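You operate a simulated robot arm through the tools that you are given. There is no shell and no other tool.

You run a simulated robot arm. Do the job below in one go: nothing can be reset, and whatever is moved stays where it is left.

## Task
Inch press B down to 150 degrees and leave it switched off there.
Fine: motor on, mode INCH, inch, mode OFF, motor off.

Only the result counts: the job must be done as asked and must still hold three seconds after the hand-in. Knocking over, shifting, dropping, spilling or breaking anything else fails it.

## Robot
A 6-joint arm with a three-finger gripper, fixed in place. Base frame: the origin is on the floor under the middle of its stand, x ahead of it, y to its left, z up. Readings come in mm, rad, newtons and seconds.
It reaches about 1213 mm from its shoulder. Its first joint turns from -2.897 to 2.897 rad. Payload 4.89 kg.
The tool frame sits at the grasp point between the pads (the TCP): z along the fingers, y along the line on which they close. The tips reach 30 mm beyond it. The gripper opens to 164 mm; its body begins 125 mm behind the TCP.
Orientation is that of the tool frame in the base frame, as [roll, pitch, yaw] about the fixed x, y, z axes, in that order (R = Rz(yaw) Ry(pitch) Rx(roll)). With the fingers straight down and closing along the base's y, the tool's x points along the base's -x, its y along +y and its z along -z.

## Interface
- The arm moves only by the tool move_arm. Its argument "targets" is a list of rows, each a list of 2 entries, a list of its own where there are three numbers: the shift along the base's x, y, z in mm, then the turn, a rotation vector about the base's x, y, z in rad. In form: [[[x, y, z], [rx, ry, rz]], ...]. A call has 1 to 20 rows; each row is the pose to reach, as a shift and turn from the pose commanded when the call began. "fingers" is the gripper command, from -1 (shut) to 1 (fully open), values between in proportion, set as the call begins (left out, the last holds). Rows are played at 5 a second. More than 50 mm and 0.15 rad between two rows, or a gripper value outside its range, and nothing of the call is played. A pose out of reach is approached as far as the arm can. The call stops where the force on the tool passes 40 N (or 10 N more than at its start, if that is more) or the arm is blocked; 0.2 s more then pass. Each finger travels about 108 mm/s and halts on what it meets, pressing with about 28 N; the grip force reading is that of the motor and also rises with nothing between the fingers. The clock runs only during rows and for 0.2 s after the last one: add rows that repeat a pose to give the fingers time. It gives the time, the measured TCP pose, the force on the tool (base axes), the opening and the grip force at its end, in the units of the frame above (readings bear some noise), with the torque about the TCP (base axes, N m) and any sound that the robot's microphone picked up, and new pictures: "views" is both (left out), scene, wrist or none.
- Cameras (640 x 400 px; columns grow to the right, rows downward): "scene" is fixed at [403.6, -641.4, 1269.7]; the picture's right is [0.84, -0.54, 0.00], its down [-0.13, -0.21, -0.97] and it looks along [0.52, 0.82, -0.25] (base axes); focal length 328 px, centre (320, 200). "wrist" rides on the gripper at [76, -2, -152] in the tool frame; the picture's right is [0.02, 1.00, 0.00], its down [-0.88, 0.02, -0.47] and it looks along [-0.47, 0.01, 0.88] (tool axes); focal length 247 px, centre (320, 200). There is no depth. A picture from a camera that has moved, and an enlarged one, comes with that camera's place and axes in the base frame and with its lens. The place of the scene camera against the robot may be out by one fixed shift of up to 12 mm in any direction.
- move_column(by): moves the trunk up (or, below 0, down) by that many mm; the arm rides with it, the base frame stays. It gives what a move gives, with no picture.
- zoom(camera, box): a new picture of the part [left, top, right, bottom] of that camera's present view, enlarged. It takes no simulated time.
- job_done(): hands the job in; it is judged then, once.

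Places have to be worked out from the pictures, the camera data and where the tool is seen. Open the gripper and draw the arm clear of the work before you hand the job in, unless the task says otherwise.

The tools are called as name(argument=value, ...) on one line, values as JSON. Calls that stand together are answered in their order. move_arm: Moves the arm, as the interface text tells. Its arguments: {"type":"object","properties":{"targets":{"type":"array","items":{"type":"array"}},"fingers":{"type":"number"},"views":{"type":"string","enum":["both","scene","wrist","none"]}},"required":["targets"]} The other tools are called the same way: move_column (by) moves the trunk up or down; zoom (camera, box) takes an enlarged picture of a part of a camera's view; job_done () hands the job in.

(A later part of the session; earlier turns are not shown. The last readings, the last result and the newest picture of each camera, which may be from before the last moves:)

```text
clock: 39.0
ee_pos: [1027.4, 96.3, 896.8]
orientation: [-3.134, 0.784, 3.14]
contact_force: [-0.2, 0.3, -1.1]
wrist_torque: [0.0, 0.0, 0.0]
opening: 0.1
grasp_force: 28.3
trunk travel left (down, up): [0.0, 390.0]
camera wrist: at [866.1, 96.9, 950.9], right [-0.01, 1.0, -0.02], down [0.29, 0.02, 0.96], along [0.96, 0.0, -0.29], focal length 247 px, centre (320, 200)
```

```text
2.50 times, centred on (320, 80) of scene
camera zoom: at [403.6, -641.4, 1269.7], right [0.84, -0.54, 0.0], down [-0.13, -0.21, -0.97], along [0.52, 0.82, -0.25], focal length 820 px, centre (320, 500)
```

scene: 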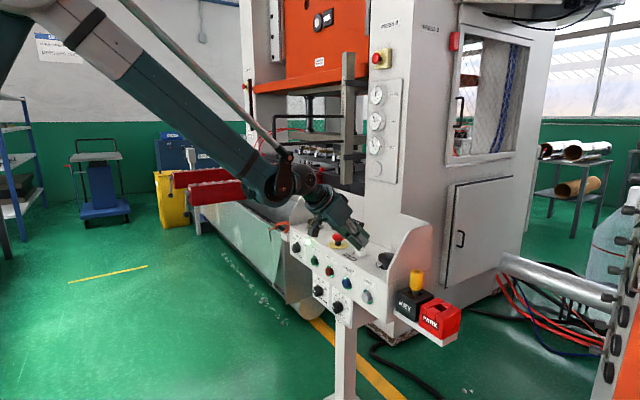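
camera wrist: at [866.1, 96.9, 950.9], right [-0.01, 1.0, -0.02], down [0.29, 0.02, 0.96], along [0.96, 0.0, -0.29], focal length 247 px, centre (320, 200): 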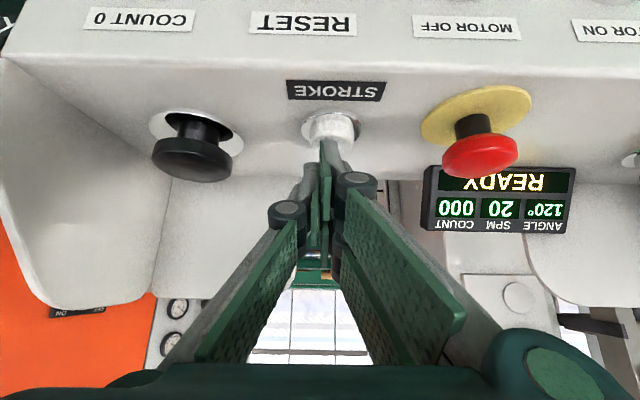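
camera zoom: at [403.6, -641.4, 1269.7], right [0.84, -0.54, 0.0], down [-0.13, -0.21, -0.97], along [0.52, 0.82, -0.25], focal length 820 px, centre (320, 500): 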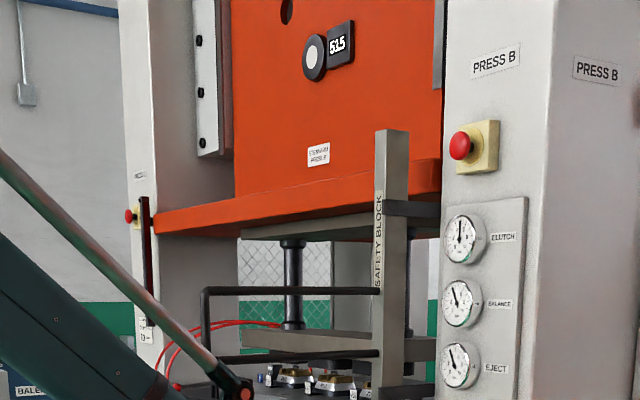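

Stopped, READY at 120°, as predicted, and the slide passes freely behind the safety block. Now short taps, reading the display after each.

move_arm(targets=[[[0, 0, -7], [0, 0, 0]], [[0, 0, 0], [0, 0, 0]], [[0, 0, 0], [0, 0, 0]]], views="wrist")

move_arm(targets=[[[0, 0, -7], [0, 0, 0]], [[0, 0, 0], [0, 0, 0]], [[0, 0, 0], [0, 0, 0]]], views="wrist")

move_arm(targets=[[[0, 0, -7], [0, 0, 0]], [[0, 0, 0], [0, 0, 0]], [[0, 0, 0], [0, 0, 0]]], views="wrist")

zoom(camera="wrist", box=[400, 150, 600, 250])

```text
clock: 39.8
ee_pos: [1027.9, 97.7, 897.7]
orientation: [-3.135, 0.783, 3.141]
contact_force: [-0.3, 0.5, -0.6]
wrist_torque: [0.02, -0.02, -0.01]
opening: 0.0
grasp_force: 27.6
trunk travel left (down, up): [0.0, 390.0]
heard: click
camera wrist: at [865.6, 96.7, 951.4], right [-0.01, 1.0, -0.02], down [0.29, 0.02, 0.96], along [0.96, 0.0, -0.29], focal length 247 px, centre (320, 200)
```

wrist: 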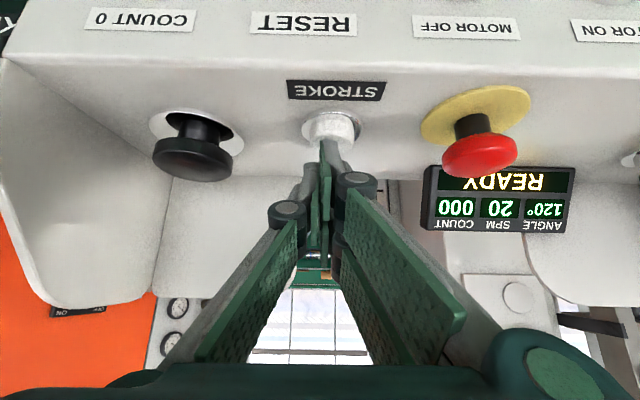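

```text
clock: 40.6
ee_pos: [1027.2, 96.8, 896.2]
orientation: [-3.136, 0.783, -3.141]
contact_force: [-0.2, -0.3, -0.3]
wrist_torque: [-0.02, 0.0, 0.03]
opening: 0.0
grasp_force: 28.2
trunk travel left (down, up): [0.0, 390.0]
heard: click
camera wrist: at [865.6, 97.3, 950.7], right [-0.01, 1.0, -0.02], down [0.29, 0.02, 0.96], along [0.96, 0.0, -0.29], focal length 247 px, centre (320, 200)
```

wrist: 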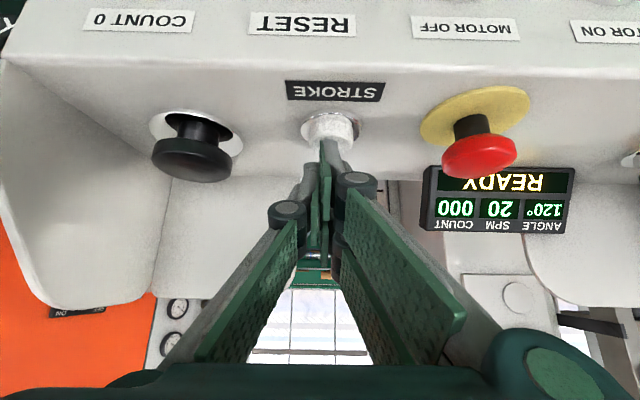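

```text
clock: 41.4
ee_pos: [1027.5, 95.9, 896.5]
orientation: [-3.135, 0.784, -3.141]
contact_force: [0.6, -1.4, -0.7]
wrist_torque: [0.0, -0.02, -0.02]
opening: 0.1
grasp_force: 27.4
trunk travel left (down, up): [0.0, 390.0]
heard: click
camera wrist: at [865.9, 96.4, 951.2], right [-0.01, 1.0, -0.02], down [0.29, 0.02, 0.96], along [0.96, 0.0, -0.29], focal length 247 px, centre (320, 200)
```

wrist: 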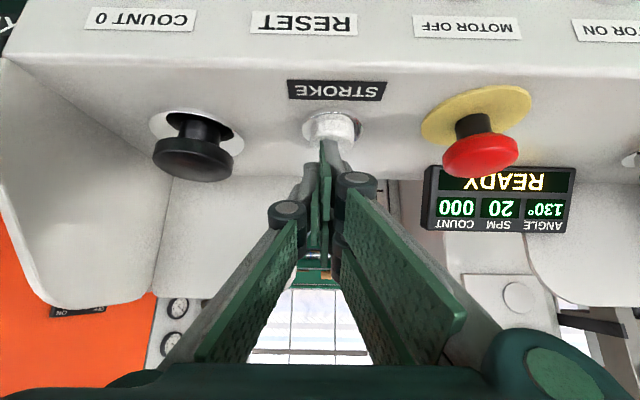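

```text
3.20 times, centred on (500, 200) of wrist
camera zoom: at [865.9, 96.4, 951.2], right [-0.01, 1.0, -0.02], down [0.29, 0.02, 0.96], along [0.96, 0.0, -0.29], focal length 790 px, centre (-256, 200)
```

zoom: 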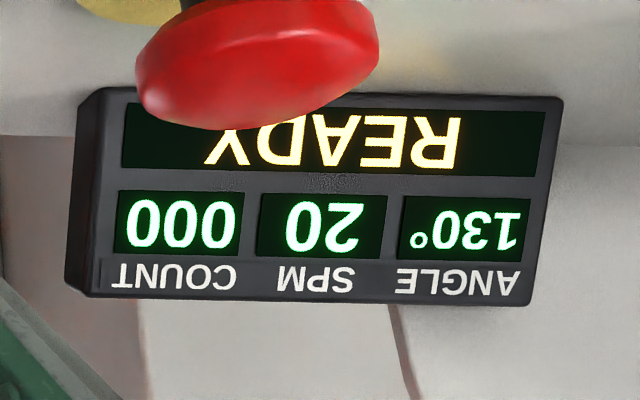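

Third tap brought 130°. I continue tapping and count taps per 10°.

move_arm(targets=[[[0, 0, -7], [0, 0, 0]], [[0, 0, 0], [0, 0, 0]], [[0, 0, 0], [0, 0, 0]]], views="wrist")

move_arm(targets=[[[0, 0, -7], [0, 0, 0]], [[0, 0, 0], [0, 0, 0]], [[0, 0, 0], [0, 0, 0]]], views="wrist")

zoom(camera="wrist", box=[400, 150, 600, 250])

```text
clock: 42.2
ee_pos: [1026.7, 97.9, 897.0]
orientation: [-3.138, 0.782, 3.14]
contact_force: [0.4, 0.0, 0.3]
wrist_torque: [-0.01, 0.01, -0.03]
opening: 0.1
grasp_force: 27.9
trunk travel left (down, up): [0.0, 390.0]
heard: click
camera wrist: at [865.4, 97.6, 951.6], right [-0.01, 1.0, -0.02], down [0.29, 0.02, 0.96], along [0.96, 0.0, -0.29], focal length 247 px, centre (320, 200)
```

wrist: 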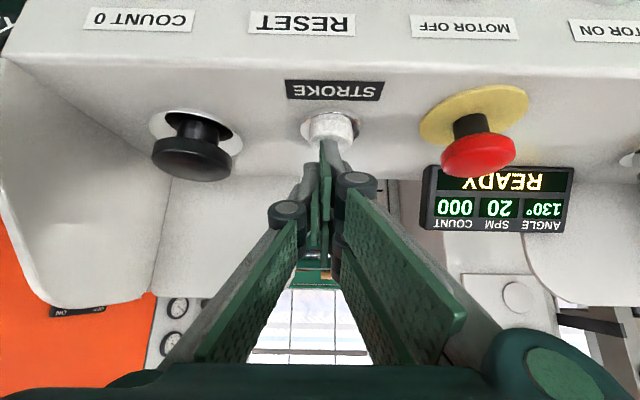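

```text
clock: 43.0
ee_pos: [1028.7, 96.2, 897.1]
orientation: [-3.135, 0.784, 3.141]
contact_force: [-0.9, -0.4, 0.2]
wrist_torque: [-0.02, -0.01, 0.01]
opening: 0.0
grasp_force: 27.7
trunk travel left (down, up): [0.0, 390.0]
heard: click
camera wrist: at [865.8, 97.1, 951.5], right [-0.01, 1.0, -0.02], down [0.29, 0.02, 0.96], along [0.96, 0.0, -0.29], focal length 247 px, centre (320, 200)
```

wrist: 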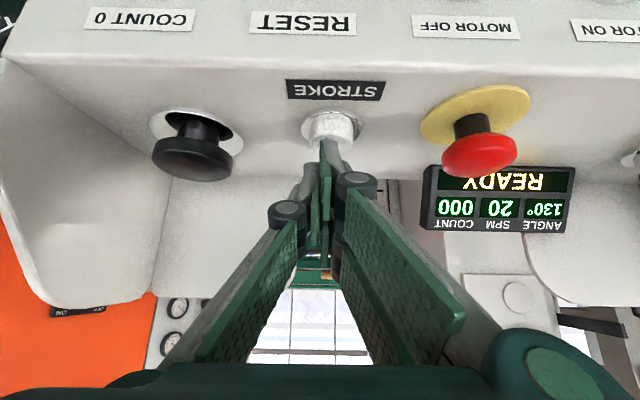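

```text
3.20 times, centred on (500, 200) of wrist
camera zoom: at [865.8, 97.1, 951.5], right [-0.01, 1.0, -0.02], down [0.29, 0.02, 0.96], along [0.96, 0.0, -0.29], focal length 790 px, centre (-256, 200)
```

zoom: 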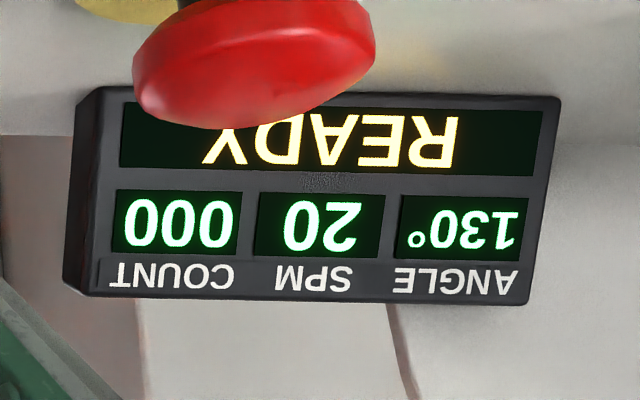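

Two taps more and still 130°. I continue one tap at a time.

move_arm(targets=[[[0, 0, -7], [0, 0, 0]], [[0, 0, 0], [0, 0, 0]], [[0, 0, 0], [0, 0, 0]]], views="wrist")

move_arm(targets=[[[0, 0, -7], [0, 0, 0]], [[0, 0, 0], [0, 0, 0]], [[0, 0, 0], [0, 0, 0]]], views="wrist")

zoom(camera="wrist", box=[400, 150, 600, 250])

```text
clock: 43.8
ee_pos: [1026.9, 96.7, 897.0]
orientation: [-3.135, 0.784, 3.141]
contact_force: [1.0, 0.2, 1.0]
wrist_torque: [-0.01, 0.0, 0.01]
opening: 0.0
grasp_force: 27.5
trunk travel left (down, up): [0.0, 390.0]
heard: click
camera wrist: at [865.6, 97.0, 951.2], right [-0.01, 1.0, -0.02], down [0.29, 0.02, 0.96], along [0.96, 0.0, -0.29], focal length 247 px, centre (320, 200)
```

wrist: 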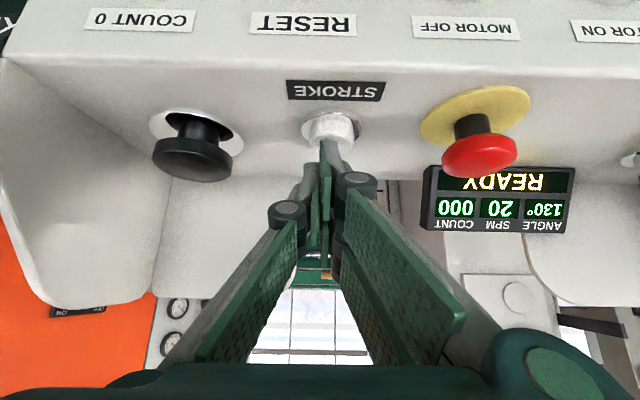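

```text
clock: 44.6
ee_pos: [1028.2, 96.5, 895.9]
orientation: [-3.134, 0.785, -3.141]
contact_force: [1.0, 0.1, -0.7]
wrist_torque: [0.01, 0.0, -0.02]
opening: 0.0
grasp_force: 27.4
trunk travel left (down, up): [0.0, 390.0]
heard: click
camera wrist: at [866.4, 96.7, 951.5], right [-0.01, 1.0, -0.02], down [0.29, 0.02, 0.96], along [0.96, 0.0, -0.29], focal length 247 px, centre (320, 200)
```

wrist: 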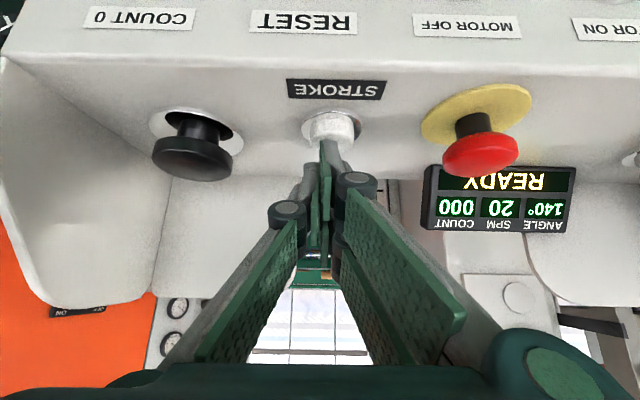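

```text
3.20 times, centred on (500, 200) of wrist
camera zoom: at [866.4, 96.7, 951.5], right [-0.01, 1.0, -0.02], down [0.29, 0.02, 0.96], along [0.96, 0.0, -0.29], focal length 790 px, centre (-256, 200)
```

zoom: 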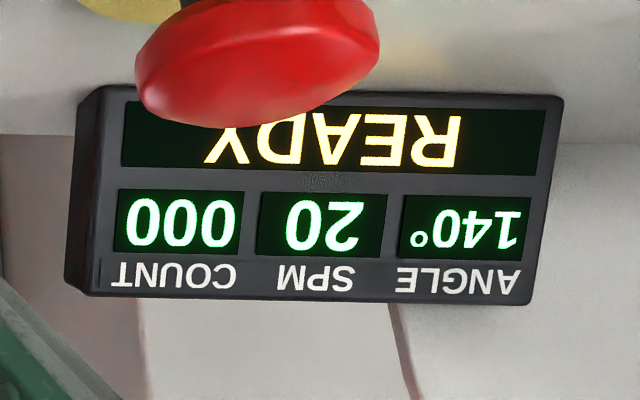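

140° on the fourth tap since 130°, so each tap is about 2.5–3.3°. I continue to 150° one tap at a time.

move_arm(targets=[[[0, 0, -7], [0, 0, 0]], [[0, 0, 0], [0, 0, 0]], [[0, 0, 0], [0, 0, 0]]], views="wrist")

move_arm(targets=[[[0, 0, -7], [0, 0, 0]], [[0, 0, 0], [0, 0, 0]], [[0, 0, 0], [0, 0, 0]]], views="wrist")

zoom(camera="wrist", box=[400, 150, 600, 250])

```text
clock: 45.4
ee_pos: [1028.3, 96.0, 897.5]
orientation: [-3.136, 0.783, 3.141]
contact_force: [1.1, 0.6, -0.2]
wrist_torque: [0.0, -0.02, 0.02]
opening: 0.0
grasp_force: 27.1
trunk travel left (down, up): [0.0, 390.0]
heard: click
camera wrist: at [866.2, 97.1, 951.3], right [-0.01, 1.0, -0.02], down [0.29, 0.02, 0.96], along [0.96, 0.0, -0.29], focal length 247 px, centre (320, 200)
```

wrist: 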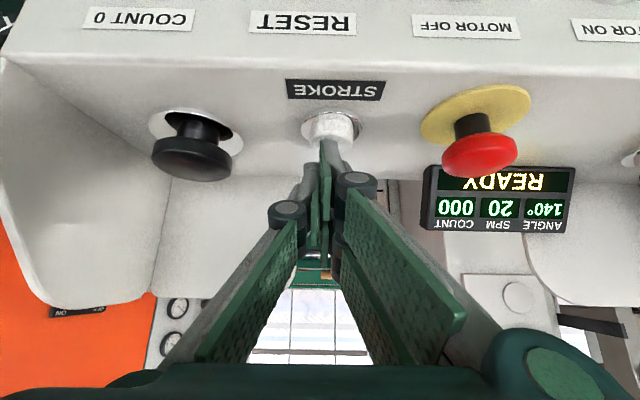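

```text
clock: 46.2
ee_pos: [1026.0, 97.0, 896.5]
orientation: [-3.136, 0.784, -3.141]
contact_force: [1.4, 0.7, -0.7]
wrist_torque: [0.02, -0.02, -0.01]
opening: 0.0
grasp_force: 27.9
trunk travel left (down, up): [0.0, 390.0]
heard: click
camera wrist: at [865.8, 97.1, 950.9], right [-0.01, 1.0, -0.02], down [0.29, 0.02, 0.96], along [0.96, 0.0, -0.29], focal length 247 px, centre (320, 200)
```

wrist: 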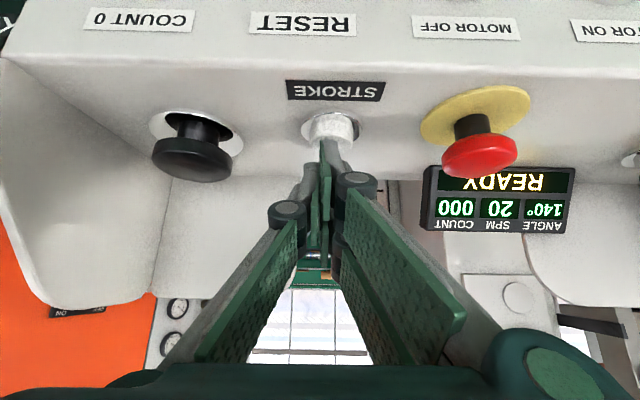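

```text
3.20 times, centred on (500, 200) of wrist
camera zoom: at [865.8, 97.1, 950.9], right [-0.01, 1.0, -0.02], down [0.29, 0.02, 0.96], along [0.96, 0.0, -0.29], focal length 790 px, centre (-256, 200)
```

zoom: 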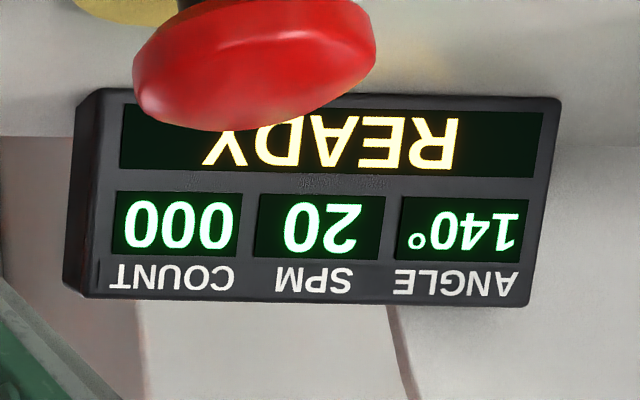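

Still 140° after two taps; next tap.

move_arm(targets=[[[0, 0, -7], [0, 0, 0]], [[0, 0, 0], [0, 0, 0]], [[0, 0, 0], [0, 0, 0]]], views="wrist")

zoom(camera="wrist", box=[400, 150, 600, 250])

```text
clock: 47.0
ee_pos: [1027.8, 96.9, 897.6]
orientation: [-3.137, 0.783, 3.138]
contact_force: [0.1, 0.8, -0.2]
wrist_torque: [0.04, 0.03, -0.01]
opening: 0.1
grasp_force: 27.8
trunk travel left (down, up): [0.0, 390.0]
heard: click
camera wrist: at [866.0, 96.9, 951.3], right [-0.01, 1.0, -0.02], down [0.29, 0.02, 0.96], along [0.96, 0.0, -0.29], focal length 247 px, centre (320, 200)
```

wrist: 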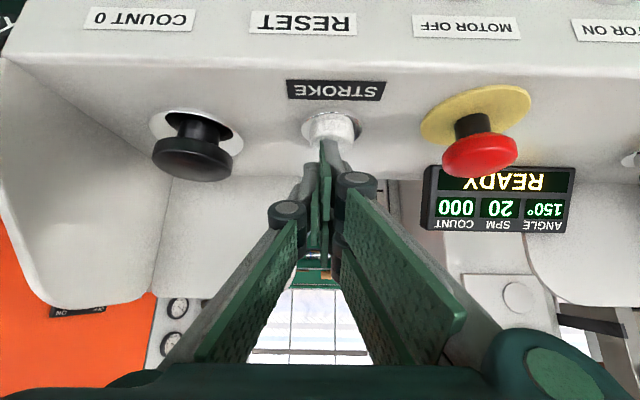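

```text
3.20 times, centred on (500, 200) of wrist
camera zoom: at [866.0, 96.9, 951.3], right [-0.01, 1.0, -0.02], down [0.29, 0.02, 0.96], along [0.96, 0.0, -0.29], focal length 790 px, centre (-256, 200)
```

zoom: 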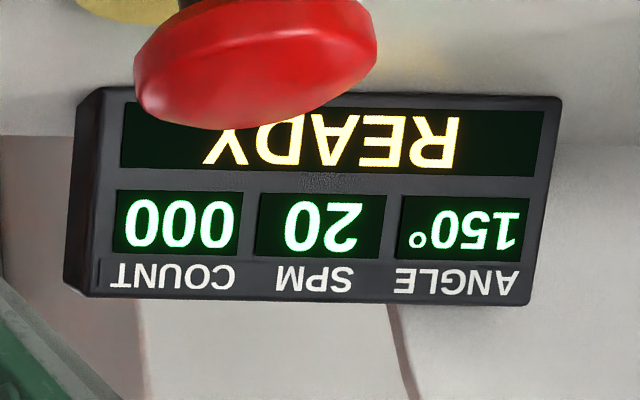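

The display reads 150°. From the timing fit (start at 0°, ~18°/s, display rounding to the nearest 10) I judge the true angle to be about 146–147°, so one slightly lighter tap should centre it near 149–150° while still showing 150°.

move_arm(targets=[[[0, 0, -6.5], [0, 0, 0]], [[0, 0, 0], [0, 0, 0]], [[0, 0, 0], [0, 0, 0]]])

zoom(camera="wrist", box=[400, 150, 600, 250])

zoom(camera="scene", box=[240, 0, 400, 160])

```text
clock: 47.8
ee_pos: [1028.7, 98.0, 896.3]
orientation: [-3.135, 0.782, -3.141]
contact_force: [0.9, -0.4, -0.1]
wrist_torque: [0.02, 0.02, 0.01]
opening: 0.3
grasp_force: 27.9
trunk travel left (down, up): [0.0, 390.0]
heard: click
camera wrist: at [866.6, 97.7, 950.9], right [-0.01, 1.0, -0.02], down [0.29, 0.02, 0.96], along [0.96, 0.0, -0.29], focal length 247 px, centre (320, 200)
```

scene: 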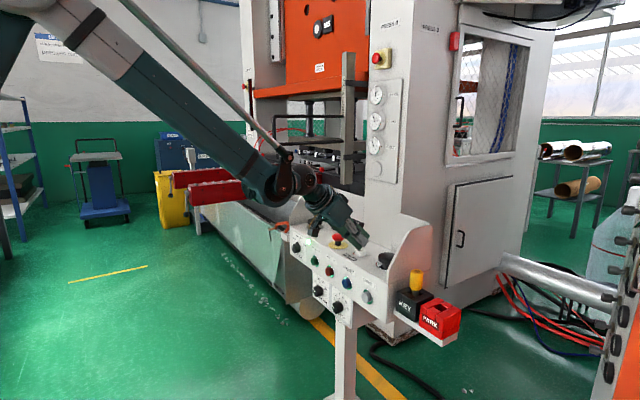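
wrist: 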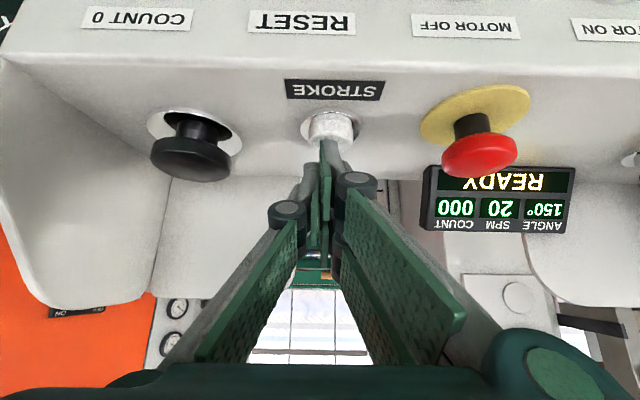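

```text
3.20 times, centred on (500, 200) of wrist
camera zoom: at [866.6, 97.7, 950.9], right [-0.01, 1.0, -0.02], down [0.29, 0.02, 0.96], along [0.96, 0.0, -0.29], focal length 790 px, centre (-256, 200)
```

zoom: 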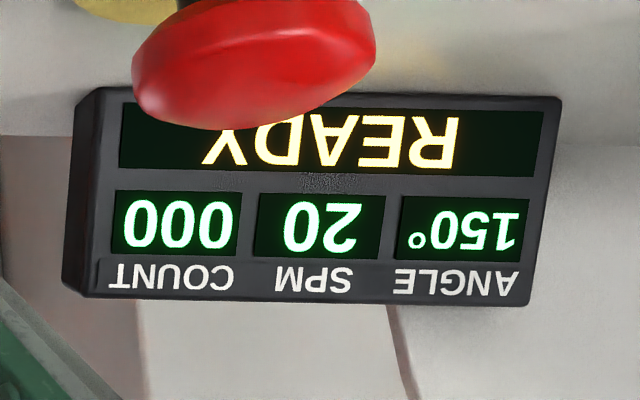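

```text
2.50 times, centred on (320, 80) of scene
camera zoom: at [403.6, -641.4, 1269.7], right [0.84, -0.54, 0.0], down [-0.13, -0.21, -0.97], along [0.52, 0.82, -0.25], focal length 820 px, centre (320, 500)
```

zoom: 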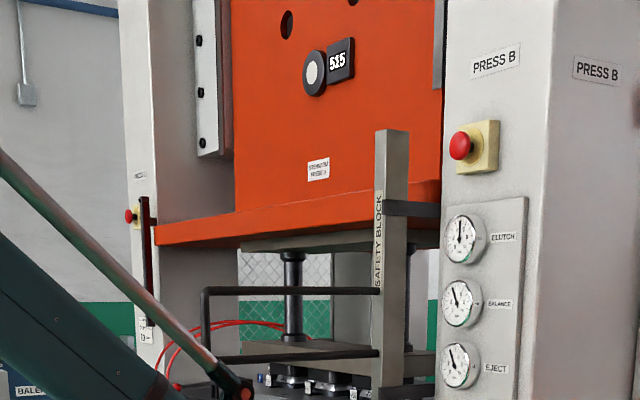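

150° shown, READY, button released. Now I lift off and go back the same way to stand in front of the MODE knob.

move_arm(targets=[[[0, 0, 40], [0, 0, 0]], [[0, 0, 83], [0, 0, 0]], [[0, 11, 83], [0, 0, 0]], [[-15, 46, 83], [0, 0, 0]], [[-35, 86, 83], [0, 0, 0]], [[-60, 126, 83], [0, 0, 0]], [[-85, 166, 83], [0, -0.085, 0]], [[-105, 206, 83], [0, -0.185, 0]], [[-125, 241, 78], [0, -0.285, 0]], [[-135, 271, 63], [0, -0.385, 0]], [[-145, 291, 28], [0, -0.485, 0]], [[-145, 301, -12], [0, -0.585, 0]], [[-145, 301, -52], [0, -0.685, 0]]])

zoom(camera="scene", box=[270, 200, 430, 300])

```text
clock: 50.6
ee_pos: [882.1, 396.7, 848.9]
orientation: [3.137, 1.471, 3.13]
contact_force: [-1.8, -1.1, 2.4]
wrist_torque: [0.03, 0.33, 0.29]
opening: 0.0
grasp_force: 28.1
trunk travel left (down, up): [0.0, 390.0]
camera wrist: at [722.2, 397.2, 788.0], right [0.0, 1.0, -0.02], down [-0.38, 0.02, 0.92], along [0.92, 0.0, 0.38], focal length 247 px, centre (320, 200)
```

scene: 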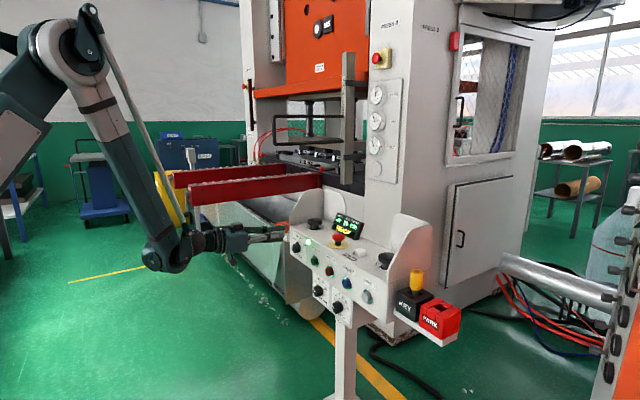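
wrist: 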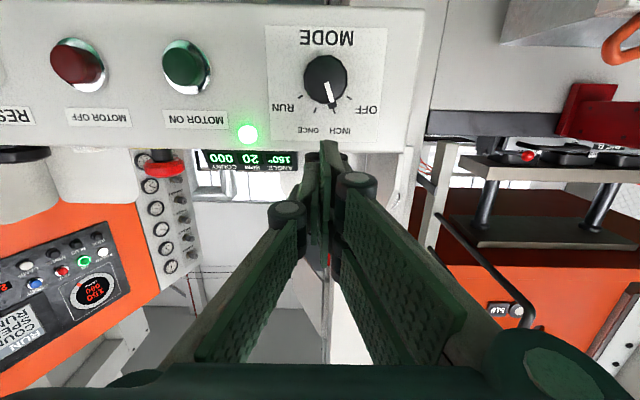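

```text
4.00 times, centred on (350, 250) of scene
camera zoom: at [403.6, -641.4, 1269.7], right [0.84, -0.54, 0.0], down [-0.13, -0.21, -0.97], along [0.52, 0.82, -0.25], focal length 1312 px, centre (200, 0)
```

zoom: 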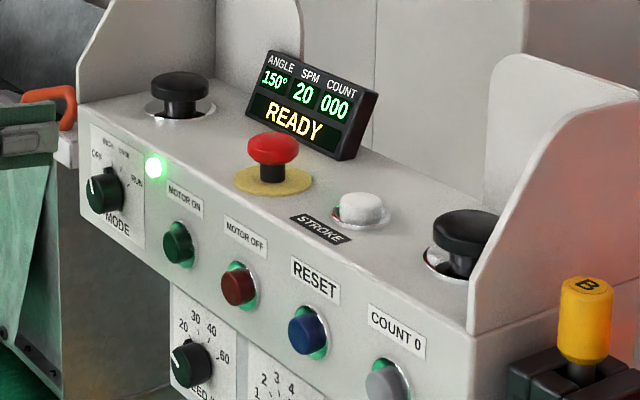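

The orange cabinet's round dial also seems to show a press angle; I zoom in on it for a finer reading.

zoom(camera="wrist", box=[0, 220, 160, 350])

zoom(camera="wrist", box=[60, 265, 125, 315])

zoom(camera="wrist", box=[190, 140, 310, 180])

```text
3.08 times, centred on (80, 285) of wrist
camera zoom: at [722.2, 397.2, 788.0], right [0.0, 1.0, -0.02], down [-0.38, 0.02, 0.92], along [0.92, 0.0, 0.38], focal length 760 px, centre (1058, -62)
```

zoom: 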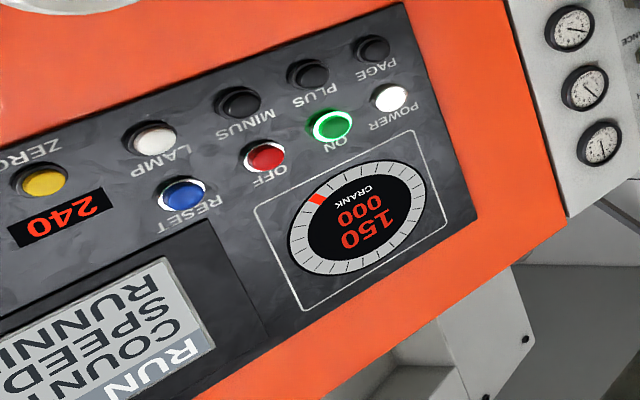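

```text
8.00 times, centred on (92, 290) of wrist
camera zoom: at [722.2, 397.2, 788.0], right [0.0, 1.0, -0.02], down [-0.38, 0.02, 0.92], along [0.92, 0.0, 0.38], focal length 1976 px, centre (2140, -520)
```

zoom: 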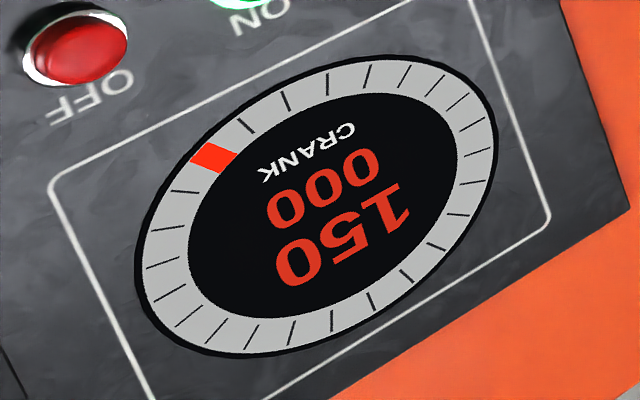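

```text
5.33 times, centred on (250, 160) of wrist
camera zoom: at [722.2, 397.2, 788.0], right [0.0, 1.0, -0.02], down [-0.38, 0.02, 0.92], along [0.92, 0.0, 0.38], focal length 1317 px, centre (693, 413)
```

zoom: 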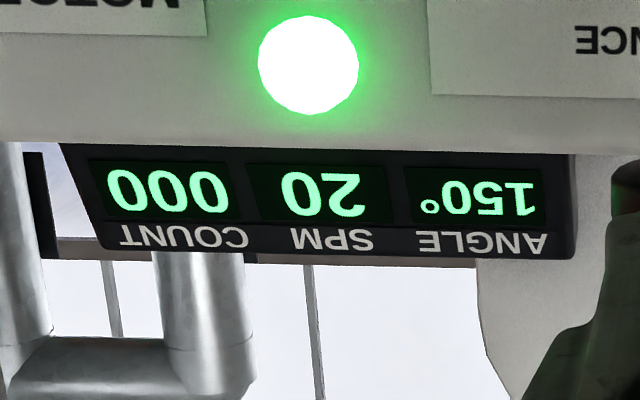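

Both displays show 150. I open the fingers partway and lower in front of the MODE knob, level with its axis.

move_arm(targets=[[[3, 0, -20], [0, 0, 0]], [[7, 0, -45], [0, 0, 0]], [[10, 0.5, -65], [0, 0, 0]], [[10, 0.5, -70.5], [0, 0, 0]], [[10, 0.5, -70.5], [0, 0, 0]]], fingers=0)

zoom(camera="wrist", box=[240, 100, 400, 220])

```text
clock: 51.8
ee_pos: [892.3, 398.8, 773.5]
orientation: [-3.141, 1.468, 3.137]
contact_force: [0.0, 0.9, -0.1]
wrist_torque: [0.01, 0.03, 0.03]
opening: 82.0
grasp_force: 0.0
trunk travel left (down, up): [0.0, 390.0]
camera wrist: at [732.5, 398.6, 714.3], right [0.0, 1.0, -0.02], down [-0.38, 0.02, 0.92], along [0.92, 0.0, 0.38], focal length 247 px, centre (320, 200)
```

scene: 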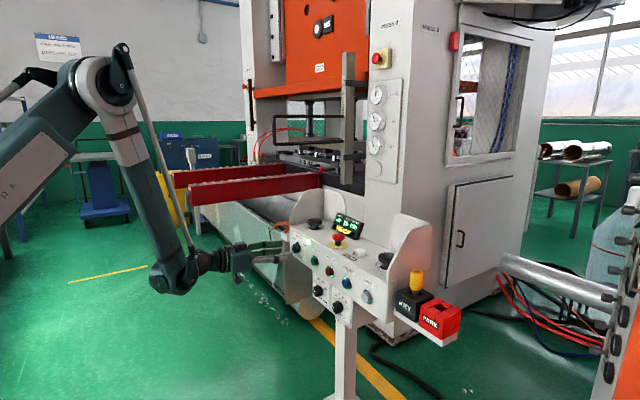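
wrist: 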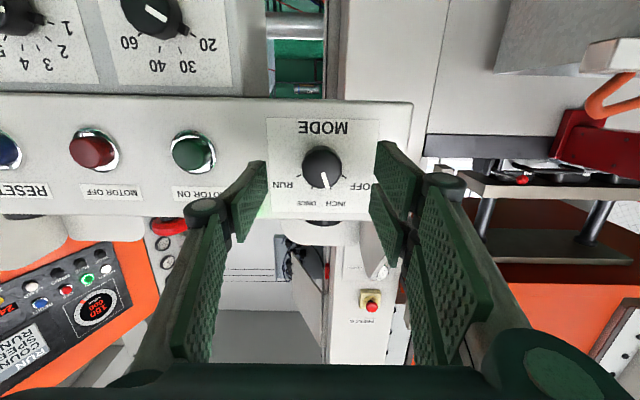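

```text
3.33 times, centred on (320, 160) of wrist
camera zoom: at [732.5, 398.6, 714.3], right [0.0, 1.0, -0.02], down [-0.38, 0.02, 0.92], along [0.92, 0.0, 0.38], focal length 823 px, centre (320, 333)
```

zoom: 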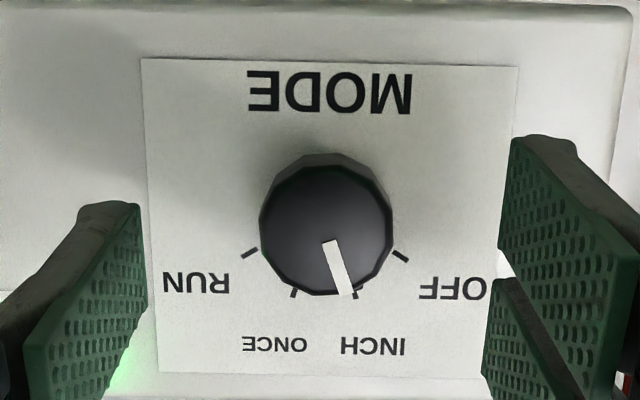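

The knob is at INCH and centred between the pads. I advance along +x around it.

move_arm(targets=[[[10, 0.5, 0], [0, 0, 0]], [[20, 0.5, 0], [0, 0, 0]], [[30, 0.5, 0], [0, 0, 0]], [[36, 0.5, 0], [0, 0, 0]], [[40, 0.5, 0], [0, 0, 0]], [[40, 0.5, 0], [0, 0, 0]]], views="wrist")

move_arm(targets=[[[0, 0, 0], [0, 0, 0]], [[0, 0, 0], [0, 0, 0]], [[0, 0, 0], [0, 0, 0]], [[0, 0, 0], [0, 0, 0]]], fingers=-1)

zoom(camera="wrist", box=[240, 120, 400, 240])

```text
clock: 53.2
ee_pos: [933.0, 397.8, 775.0]
orientation: [-3.138, 1.468, 3.137]
contact_force: [-0.4, -0.5, 0.2]
wrist_torque: [-0.03, 0.0, 0.0]
opening: 82.0
grasp_force: 0.1
trunk travel left (down, up): [0.0, 390.0]
camera wrist: at [773.0, 398.7, 714.5], right [0.0, 1.0, -0.02], down [-0.38, 0.02, 0.92], along [0.92, 0.0, 0.38], focal length 247 px, centre (320, 200)
```

wrist: 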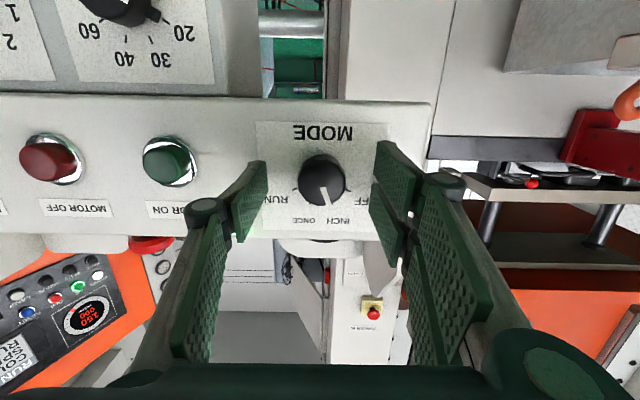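

```text
clock: 54.2
ee_pos: [931.1, 399.9, 774.0]
orientation: [-3.136, 1.469, 3.141]
contact_force: [12.3, 19.8, 9.1]
wrist_torque: [0.01, -0.2, 0.6]
opening: 36.6
grasp_force: 44.9
trunk travel left (down, up): [0.0, 390.0]
camera wrist: at [773.0, 399.7, 714.5], right [0.0, 1.0, -0.02], down [-0.38, 0.02, 0.92], along [0.92, 0.01, 0.38], focal length 247 px, centre (320, 200)
```

scene: 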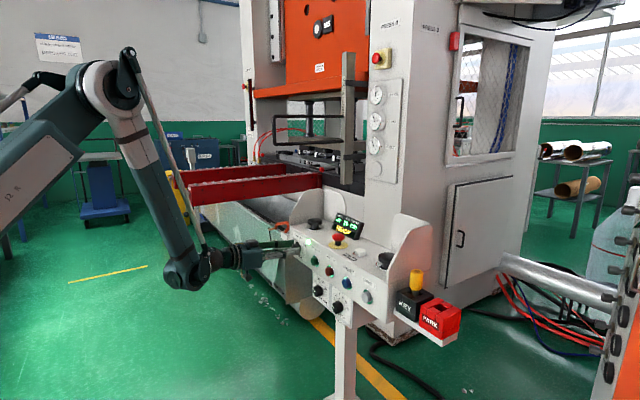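
wrist: 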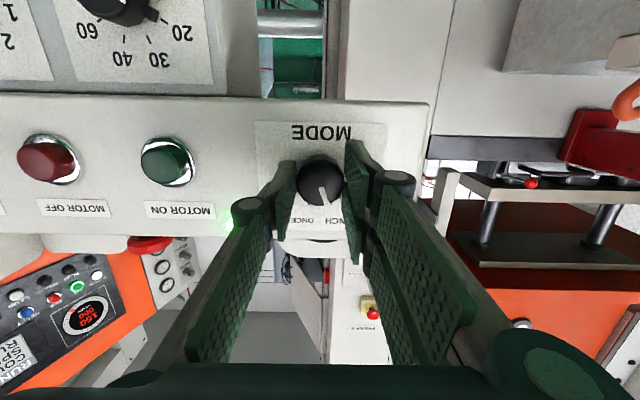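

```text
3.33 times, centred on (320, 180) of wrist
camera zoom: at [773.0, 399.7, 714.5], right [0.0, 1.0, -0.02], down [-0.38, 0.02, 0.92], along [0.92, 0.01, 0.38], focal length 823 px, centre (320, 267)
```

zoom: 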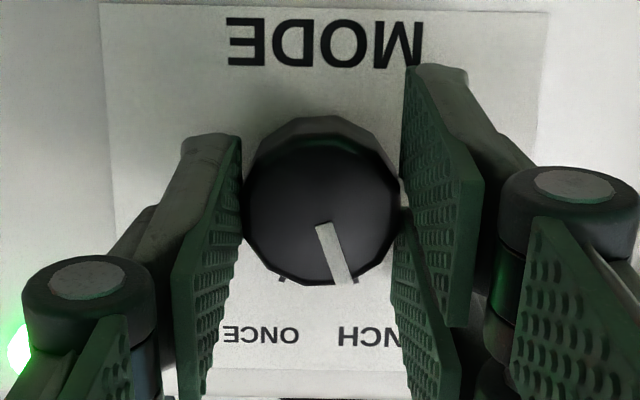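

Gripped on the knob at 37 mm. I ease 1.2 mm toward it and turn -40° about base x (counter-clockwise from the front: INCH → OFF).

move_arm(targets=[[[0, 1.2, 0], [0, 0, 0]], [[0, 1.2, 0], [-0.1164, 0, 0]], [[0, 1.2, 0], [-0.2327, 0, 0]], [[0, 1.2, 0], [-0.3491, 0, 0]], [[0, 1.2, 0], [-0.4654, 0, 0]], [[0, 1.2, 0], [-0.5818, 0, 0]], [[0, 1.2, 0], [-0.6981, 0, 0]], [[0, 1.2, 0], [-0.6981, 0, 0]]])

zoom(camera="wrist", box=[240, 120, 400, 240])

zoom(camera="scene", box=[260, 200, 390, 290])

```text
clock: 56.0
ee_pos: [932.0, 399.7, 774.6]
orientation: [-1.685, 0.865, -1.729]
contact_force: [7.1, 5.5, 14.0]
wrist_torque: [0.01, -0.35, 0.19]
opening: 36.5
grasp_force: 44.9
trunk travel left (down, up): [0.0, 390.0]
camera wrist: at [772.9, 361.5, 728.9], right [0.0, 0.75, -0.66], down [-0.38, 0.61, 0.69], along [0.92, 0.25, 0.29], focal length 247 px, centre (320, 200)
```

scene: 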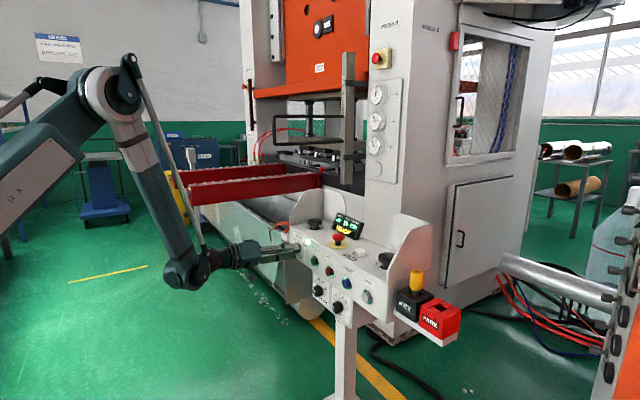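
wrist: 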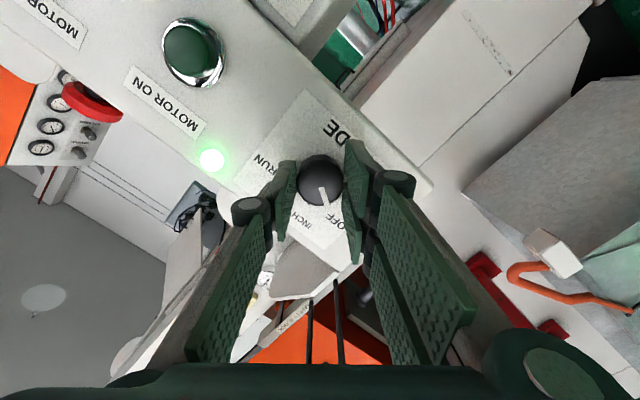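

```text
3.33 times, centred on (320, 180) of wrist
camera zoom: at [772.9, 361.5, 728.9], right [0.0, 0.75, -0.66], down [-0.38, 0.61, 0.69], along [0.92, 0.25, 0.29], focal length 823 px, centre (320, 267)
```

zoom: 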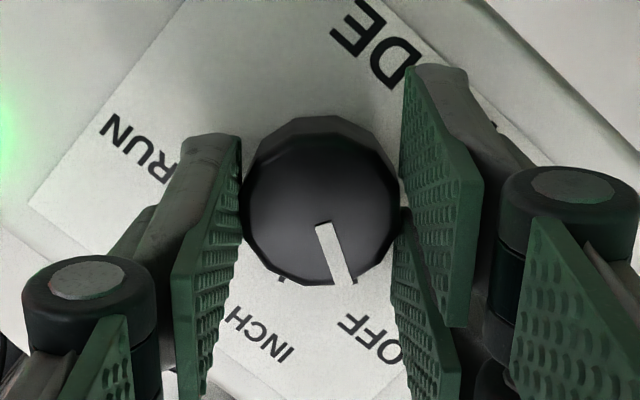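

```text
4.44 times, centred on (325, 245) of scene
camera zoom: at [403.6, -641.4, 1269.7], right [0.84, -0.54, 0.0], down [-0.13, -0.21, -0.97], along [0.52, 0.82, -0.25], focal length 1458 px, centre (298, 0)
```

zoom: 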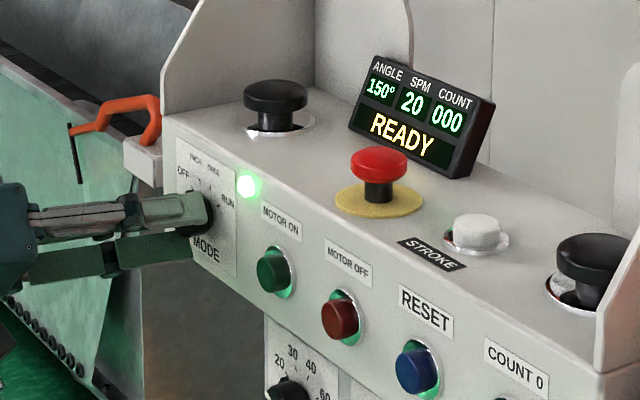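

The pointer now aims at OFF. I release, then back away along -x and check the knob.

move_arm(targets=[[[0, 0, 0], [0, 0, 0]], [[0, 0, 0], [0, 0, 0]], [[0, 0, 0], [0, 0, 0]]], fingers=0, views="wrist")

move_arm(targets=[[[-10, 0, 0], [0, 0, 0]], [[-20, 0, 0], [0, 0, 0]], [[-32, 0, 0], [0, 0, 0]], [[-42, 0, 0], [0, 0, 0]]])

zoom(camera="wrist", box=[240, 100, 400, 220])

zoom(camera="scene", box=[260, 200, 390, 290])

```text
clock: 56.8
ee_pos: [931.9, 398.9, 774.0]
orientation: [-1.685, 0.867, -1.728]
contact_force: [0.3, 0.3, -0.5]
wrist_torque: [-0.01, -0.01, 0.01]
opening: 82.0
grasp_force: 0.2
trunk travel left (down, up): [0.0, 390.0]
camera wrist: at [773.0, 361.7, 728.5], right [0.0, 0.75, -0.66], down [-0.38, 0.61, 0.69], along [0.92, 0.25, 0.29], focal length 247 px, centre (320, 200)
```

wrist: 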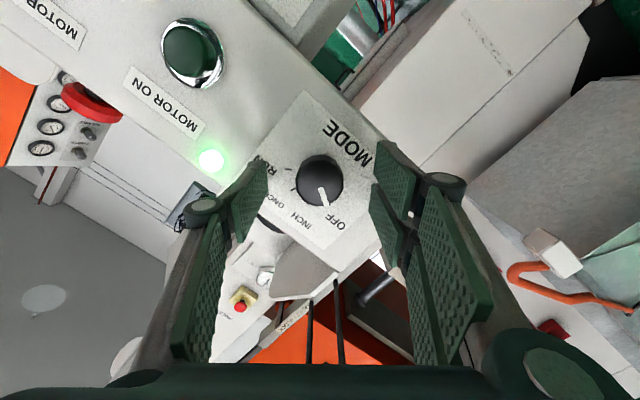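

```text
clock: 57.8
ee_pos: [890.8, 399.5, 773.8]
orientation: [-1.685, 0.867, -1.728]
contact_force: [0.3, 1.5, -0.2]
wrist_torque: [0.0, -0.03, -0.05]
opening: 82.1
grasp_force: 0.0
trunk travel left (down, up): [0.0, 390.0]
camera wrist: at [730.5, 361.7, 728.7], right [0.0, 0.75, -0.66], down [-0.38, 0.61, 0.69], along [0.92, 0.25, 0.29], focal length 247 px, centre (320, 200)
```

scene: 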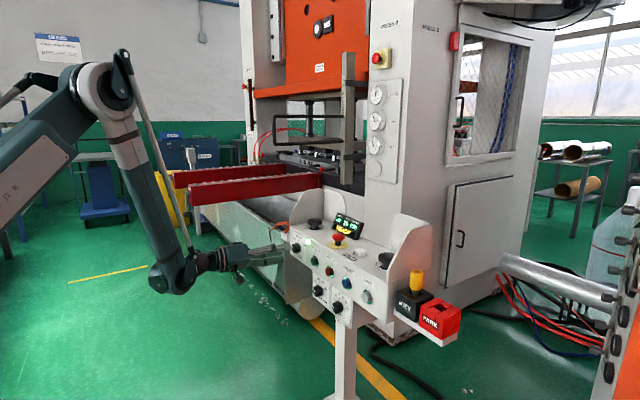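
wrist: 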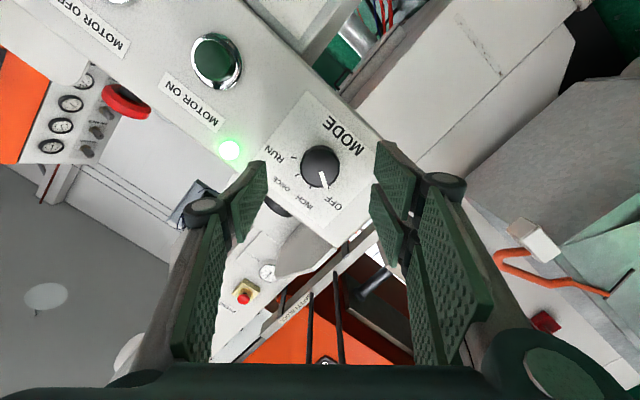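

```text
3.33 times, centred on (320, 160) of wrist
camera zoom: at [730.5, 361.7, 728.7], right [0.0, 0.75, -0.66], down [-0.38, 0.61, 0.69], along [0.92, 0.25, 0.29], focal length 823 px, centre (320, 333)
```

zoom: 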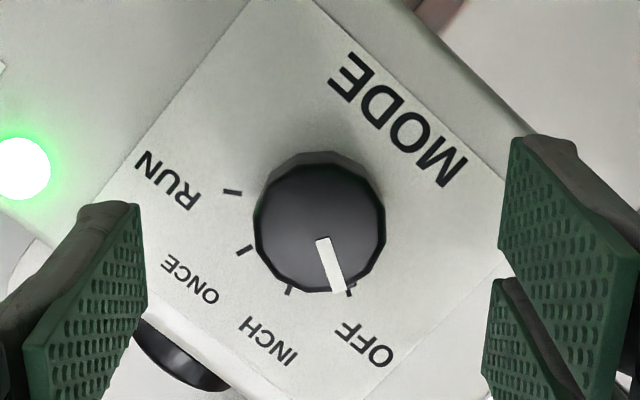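

```text
4.44 times, centred on (325, 245) of scene
camera zoom: at [403.6, -641.4, 1269.7], right [0.84, -0.54, 0.0], down [-0.13, -0.21, -0.97], along [0.52, 0.82, -0.25], focal length 1458 px, centre (298, 0)
```

zoom: 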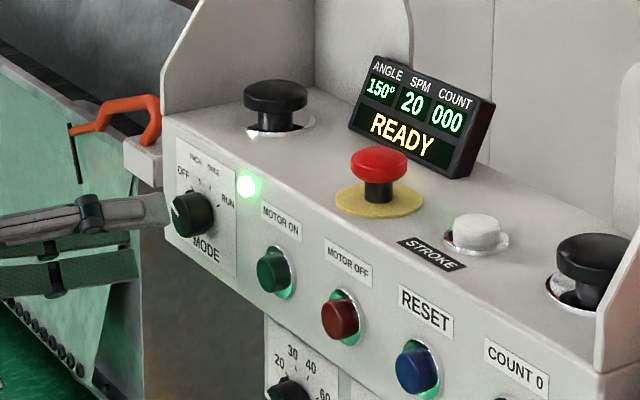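

I zoom in closely to see whether the pointer is exactly on the OFF tick.

zoom(camera="wrist", box=[290, 140, 350, 200])

zoom(camera="scene", box=[285, 225, 325, 265])

```text
6.67 times, centred on (320, 170) of wrist
camera zoom: at [730.5, 361.7, 728.7], right [0.0, 0.75, -0.66], down [-0.38, 0.61, 0.69], along [0.92, 0.25, 0.29], focal length 1646 px, centre (320, 400)
```

zoom: 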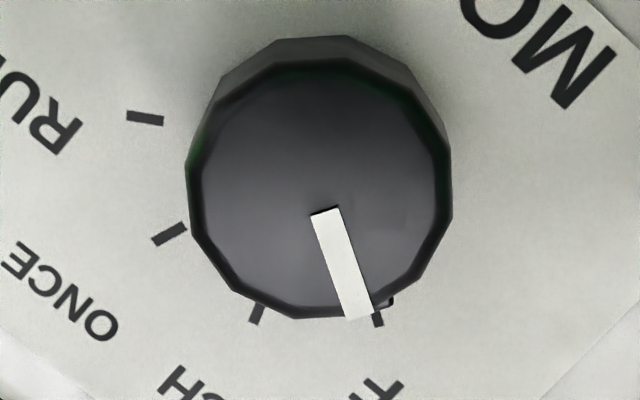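

```text
10.00 times, centred on (305, 245) of scene
camera zoom: at [403.6, -641.4, 1269.7], right [0.84, -0.54, 0.0], down [-0.13, -0.21, -0.97], along [0.52, 0.82, -0.25], focal length 3280 px, centre (470, -250)
```

zoom: 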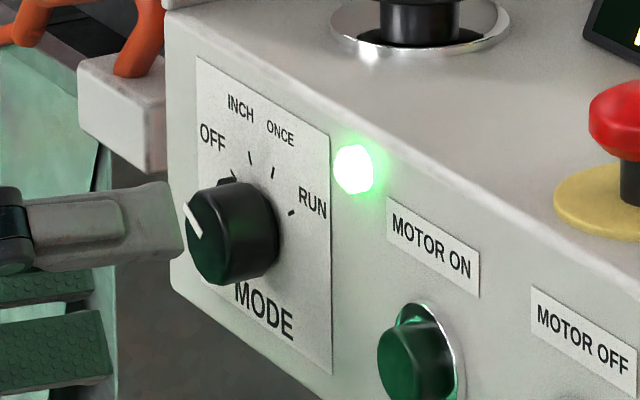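

Comparing pointer and tick geometry with the initial picture, the knob is back at OFF. I unroll the tool and close the fingers before going to MOTOR OFF.

move_arm(targets=[[[0, 0, 0], [0.14, 0, 0]], [[0, 0, 0], [0.28, 0, 0]], [[0, 0, 0], [0.42, 0, 0]], [[0, 0, 0], [0.56, 0, 0]], [[0, 0, 0], [0.698, 0, 0]], [[0, 0, 0], [0.698, 0, 0]]], fingers=-1, views="wrist")

move_arm(targets=[[[-3, -30, 0], [0, 0.05, 0]], [[-3, -70, -4], [0, 0.12, 0]], [[-3, -110, -8], [0, 0.2, 0]], [[0, -150, -12], [0, 0.27, 0]], [[3, -190, -18], [0, 0.3, 0]], [[5, -228, -21], [0, 0.3, 0]], [[5, -228, -21], [0, 0.3, 0]]])

zoom(camera="wrist", box=[220, 130, 460, 280])

zoom(camera="scene", box=[270, 210, 400, 300])

```text
clock: 59.2
ee_pos: [890.1, 399.0, 774.4]
orientation: [3.131, 1.47, 3.126]
contact_force: [0.0, -0.8, 0.5]
wrist_torque: [0.02, 0.02, -0.01]
opening: 0.1
grasp_force: 28.4
trunk travel left (down, up): [0.0, 390.0]
camera wrist: at [730.9, 400.0, 714.0], right [0.0, 1.0, -0.02], down [-0.38, 0.02, 0.92], along [0.92, 0.0, 0.38], focal length 247 px, centre (320, 200)
```

wrist: 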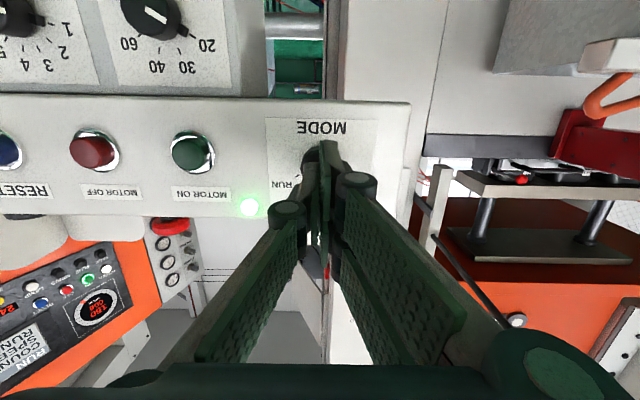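

```text
clock: 60.8
ee_pos: [896.1, 173.2, 756.3]
orientation: [-3.133, 1.169, -3.141]
contact_force: [-0.4, 1.1, 0.1]
wrist_torque: [-0.02, 0.0, -0.07]
opening: 0.0
grasp_force: 28.0
trunk travel left (down, up): [0.0, 390.0]
camera wrist: at [725.2, 172.9, 744.7], right [0.0, 1.0, -0.02], down [-0.09, 0.02, 1.0], along [1.0, 0.0, 0.09], focal length 247 px, centre (320, 200)
```

scene: 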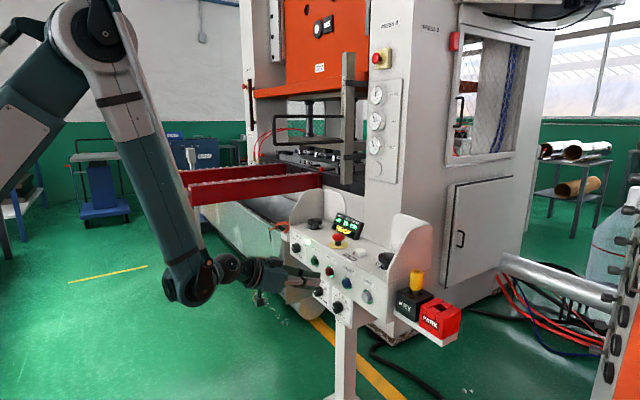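
wrist: 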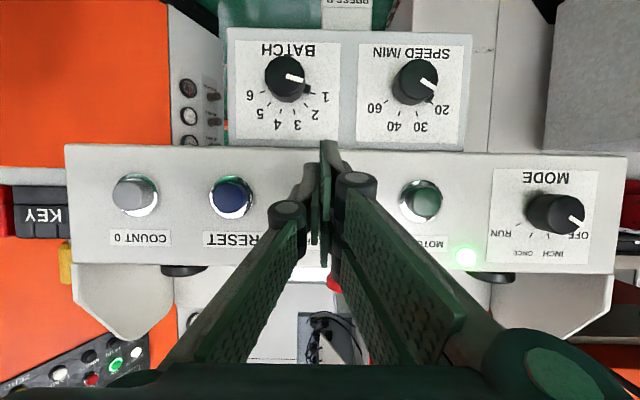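

```text
2.67 times, centred on (340, 205) of wrist
camera zoom: at [725.2, 172.9, 744.7], right [0.0, 1.0, -0.02], down [-0.09, 0.02, 1.0], along [1.0, 0.0, 0.09], focal length 659 px, centre (267, 187)
```

zoom: 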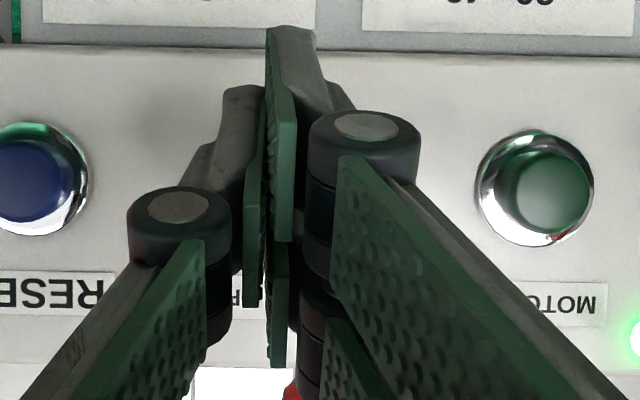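

```text
4.44 times, centred on (335, 255) of scene
camera zoom: at [403.6, -641.4, 1269.7], right [0.84, -0.54, 0.0], down [-0.13, -0.21, -0.97], along [0.52, 0.82, -0.25], focal length 1458 px, centre (253, -44)
```

zoom: 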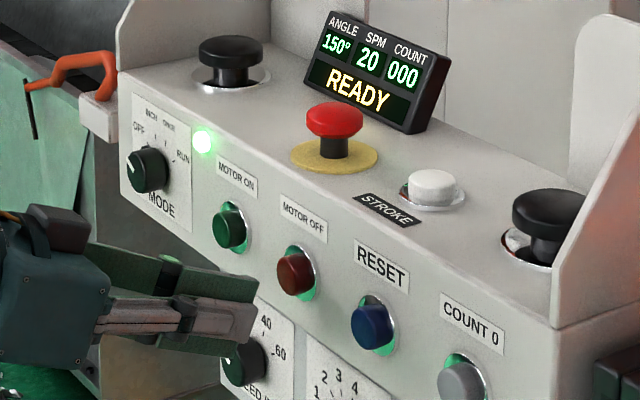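

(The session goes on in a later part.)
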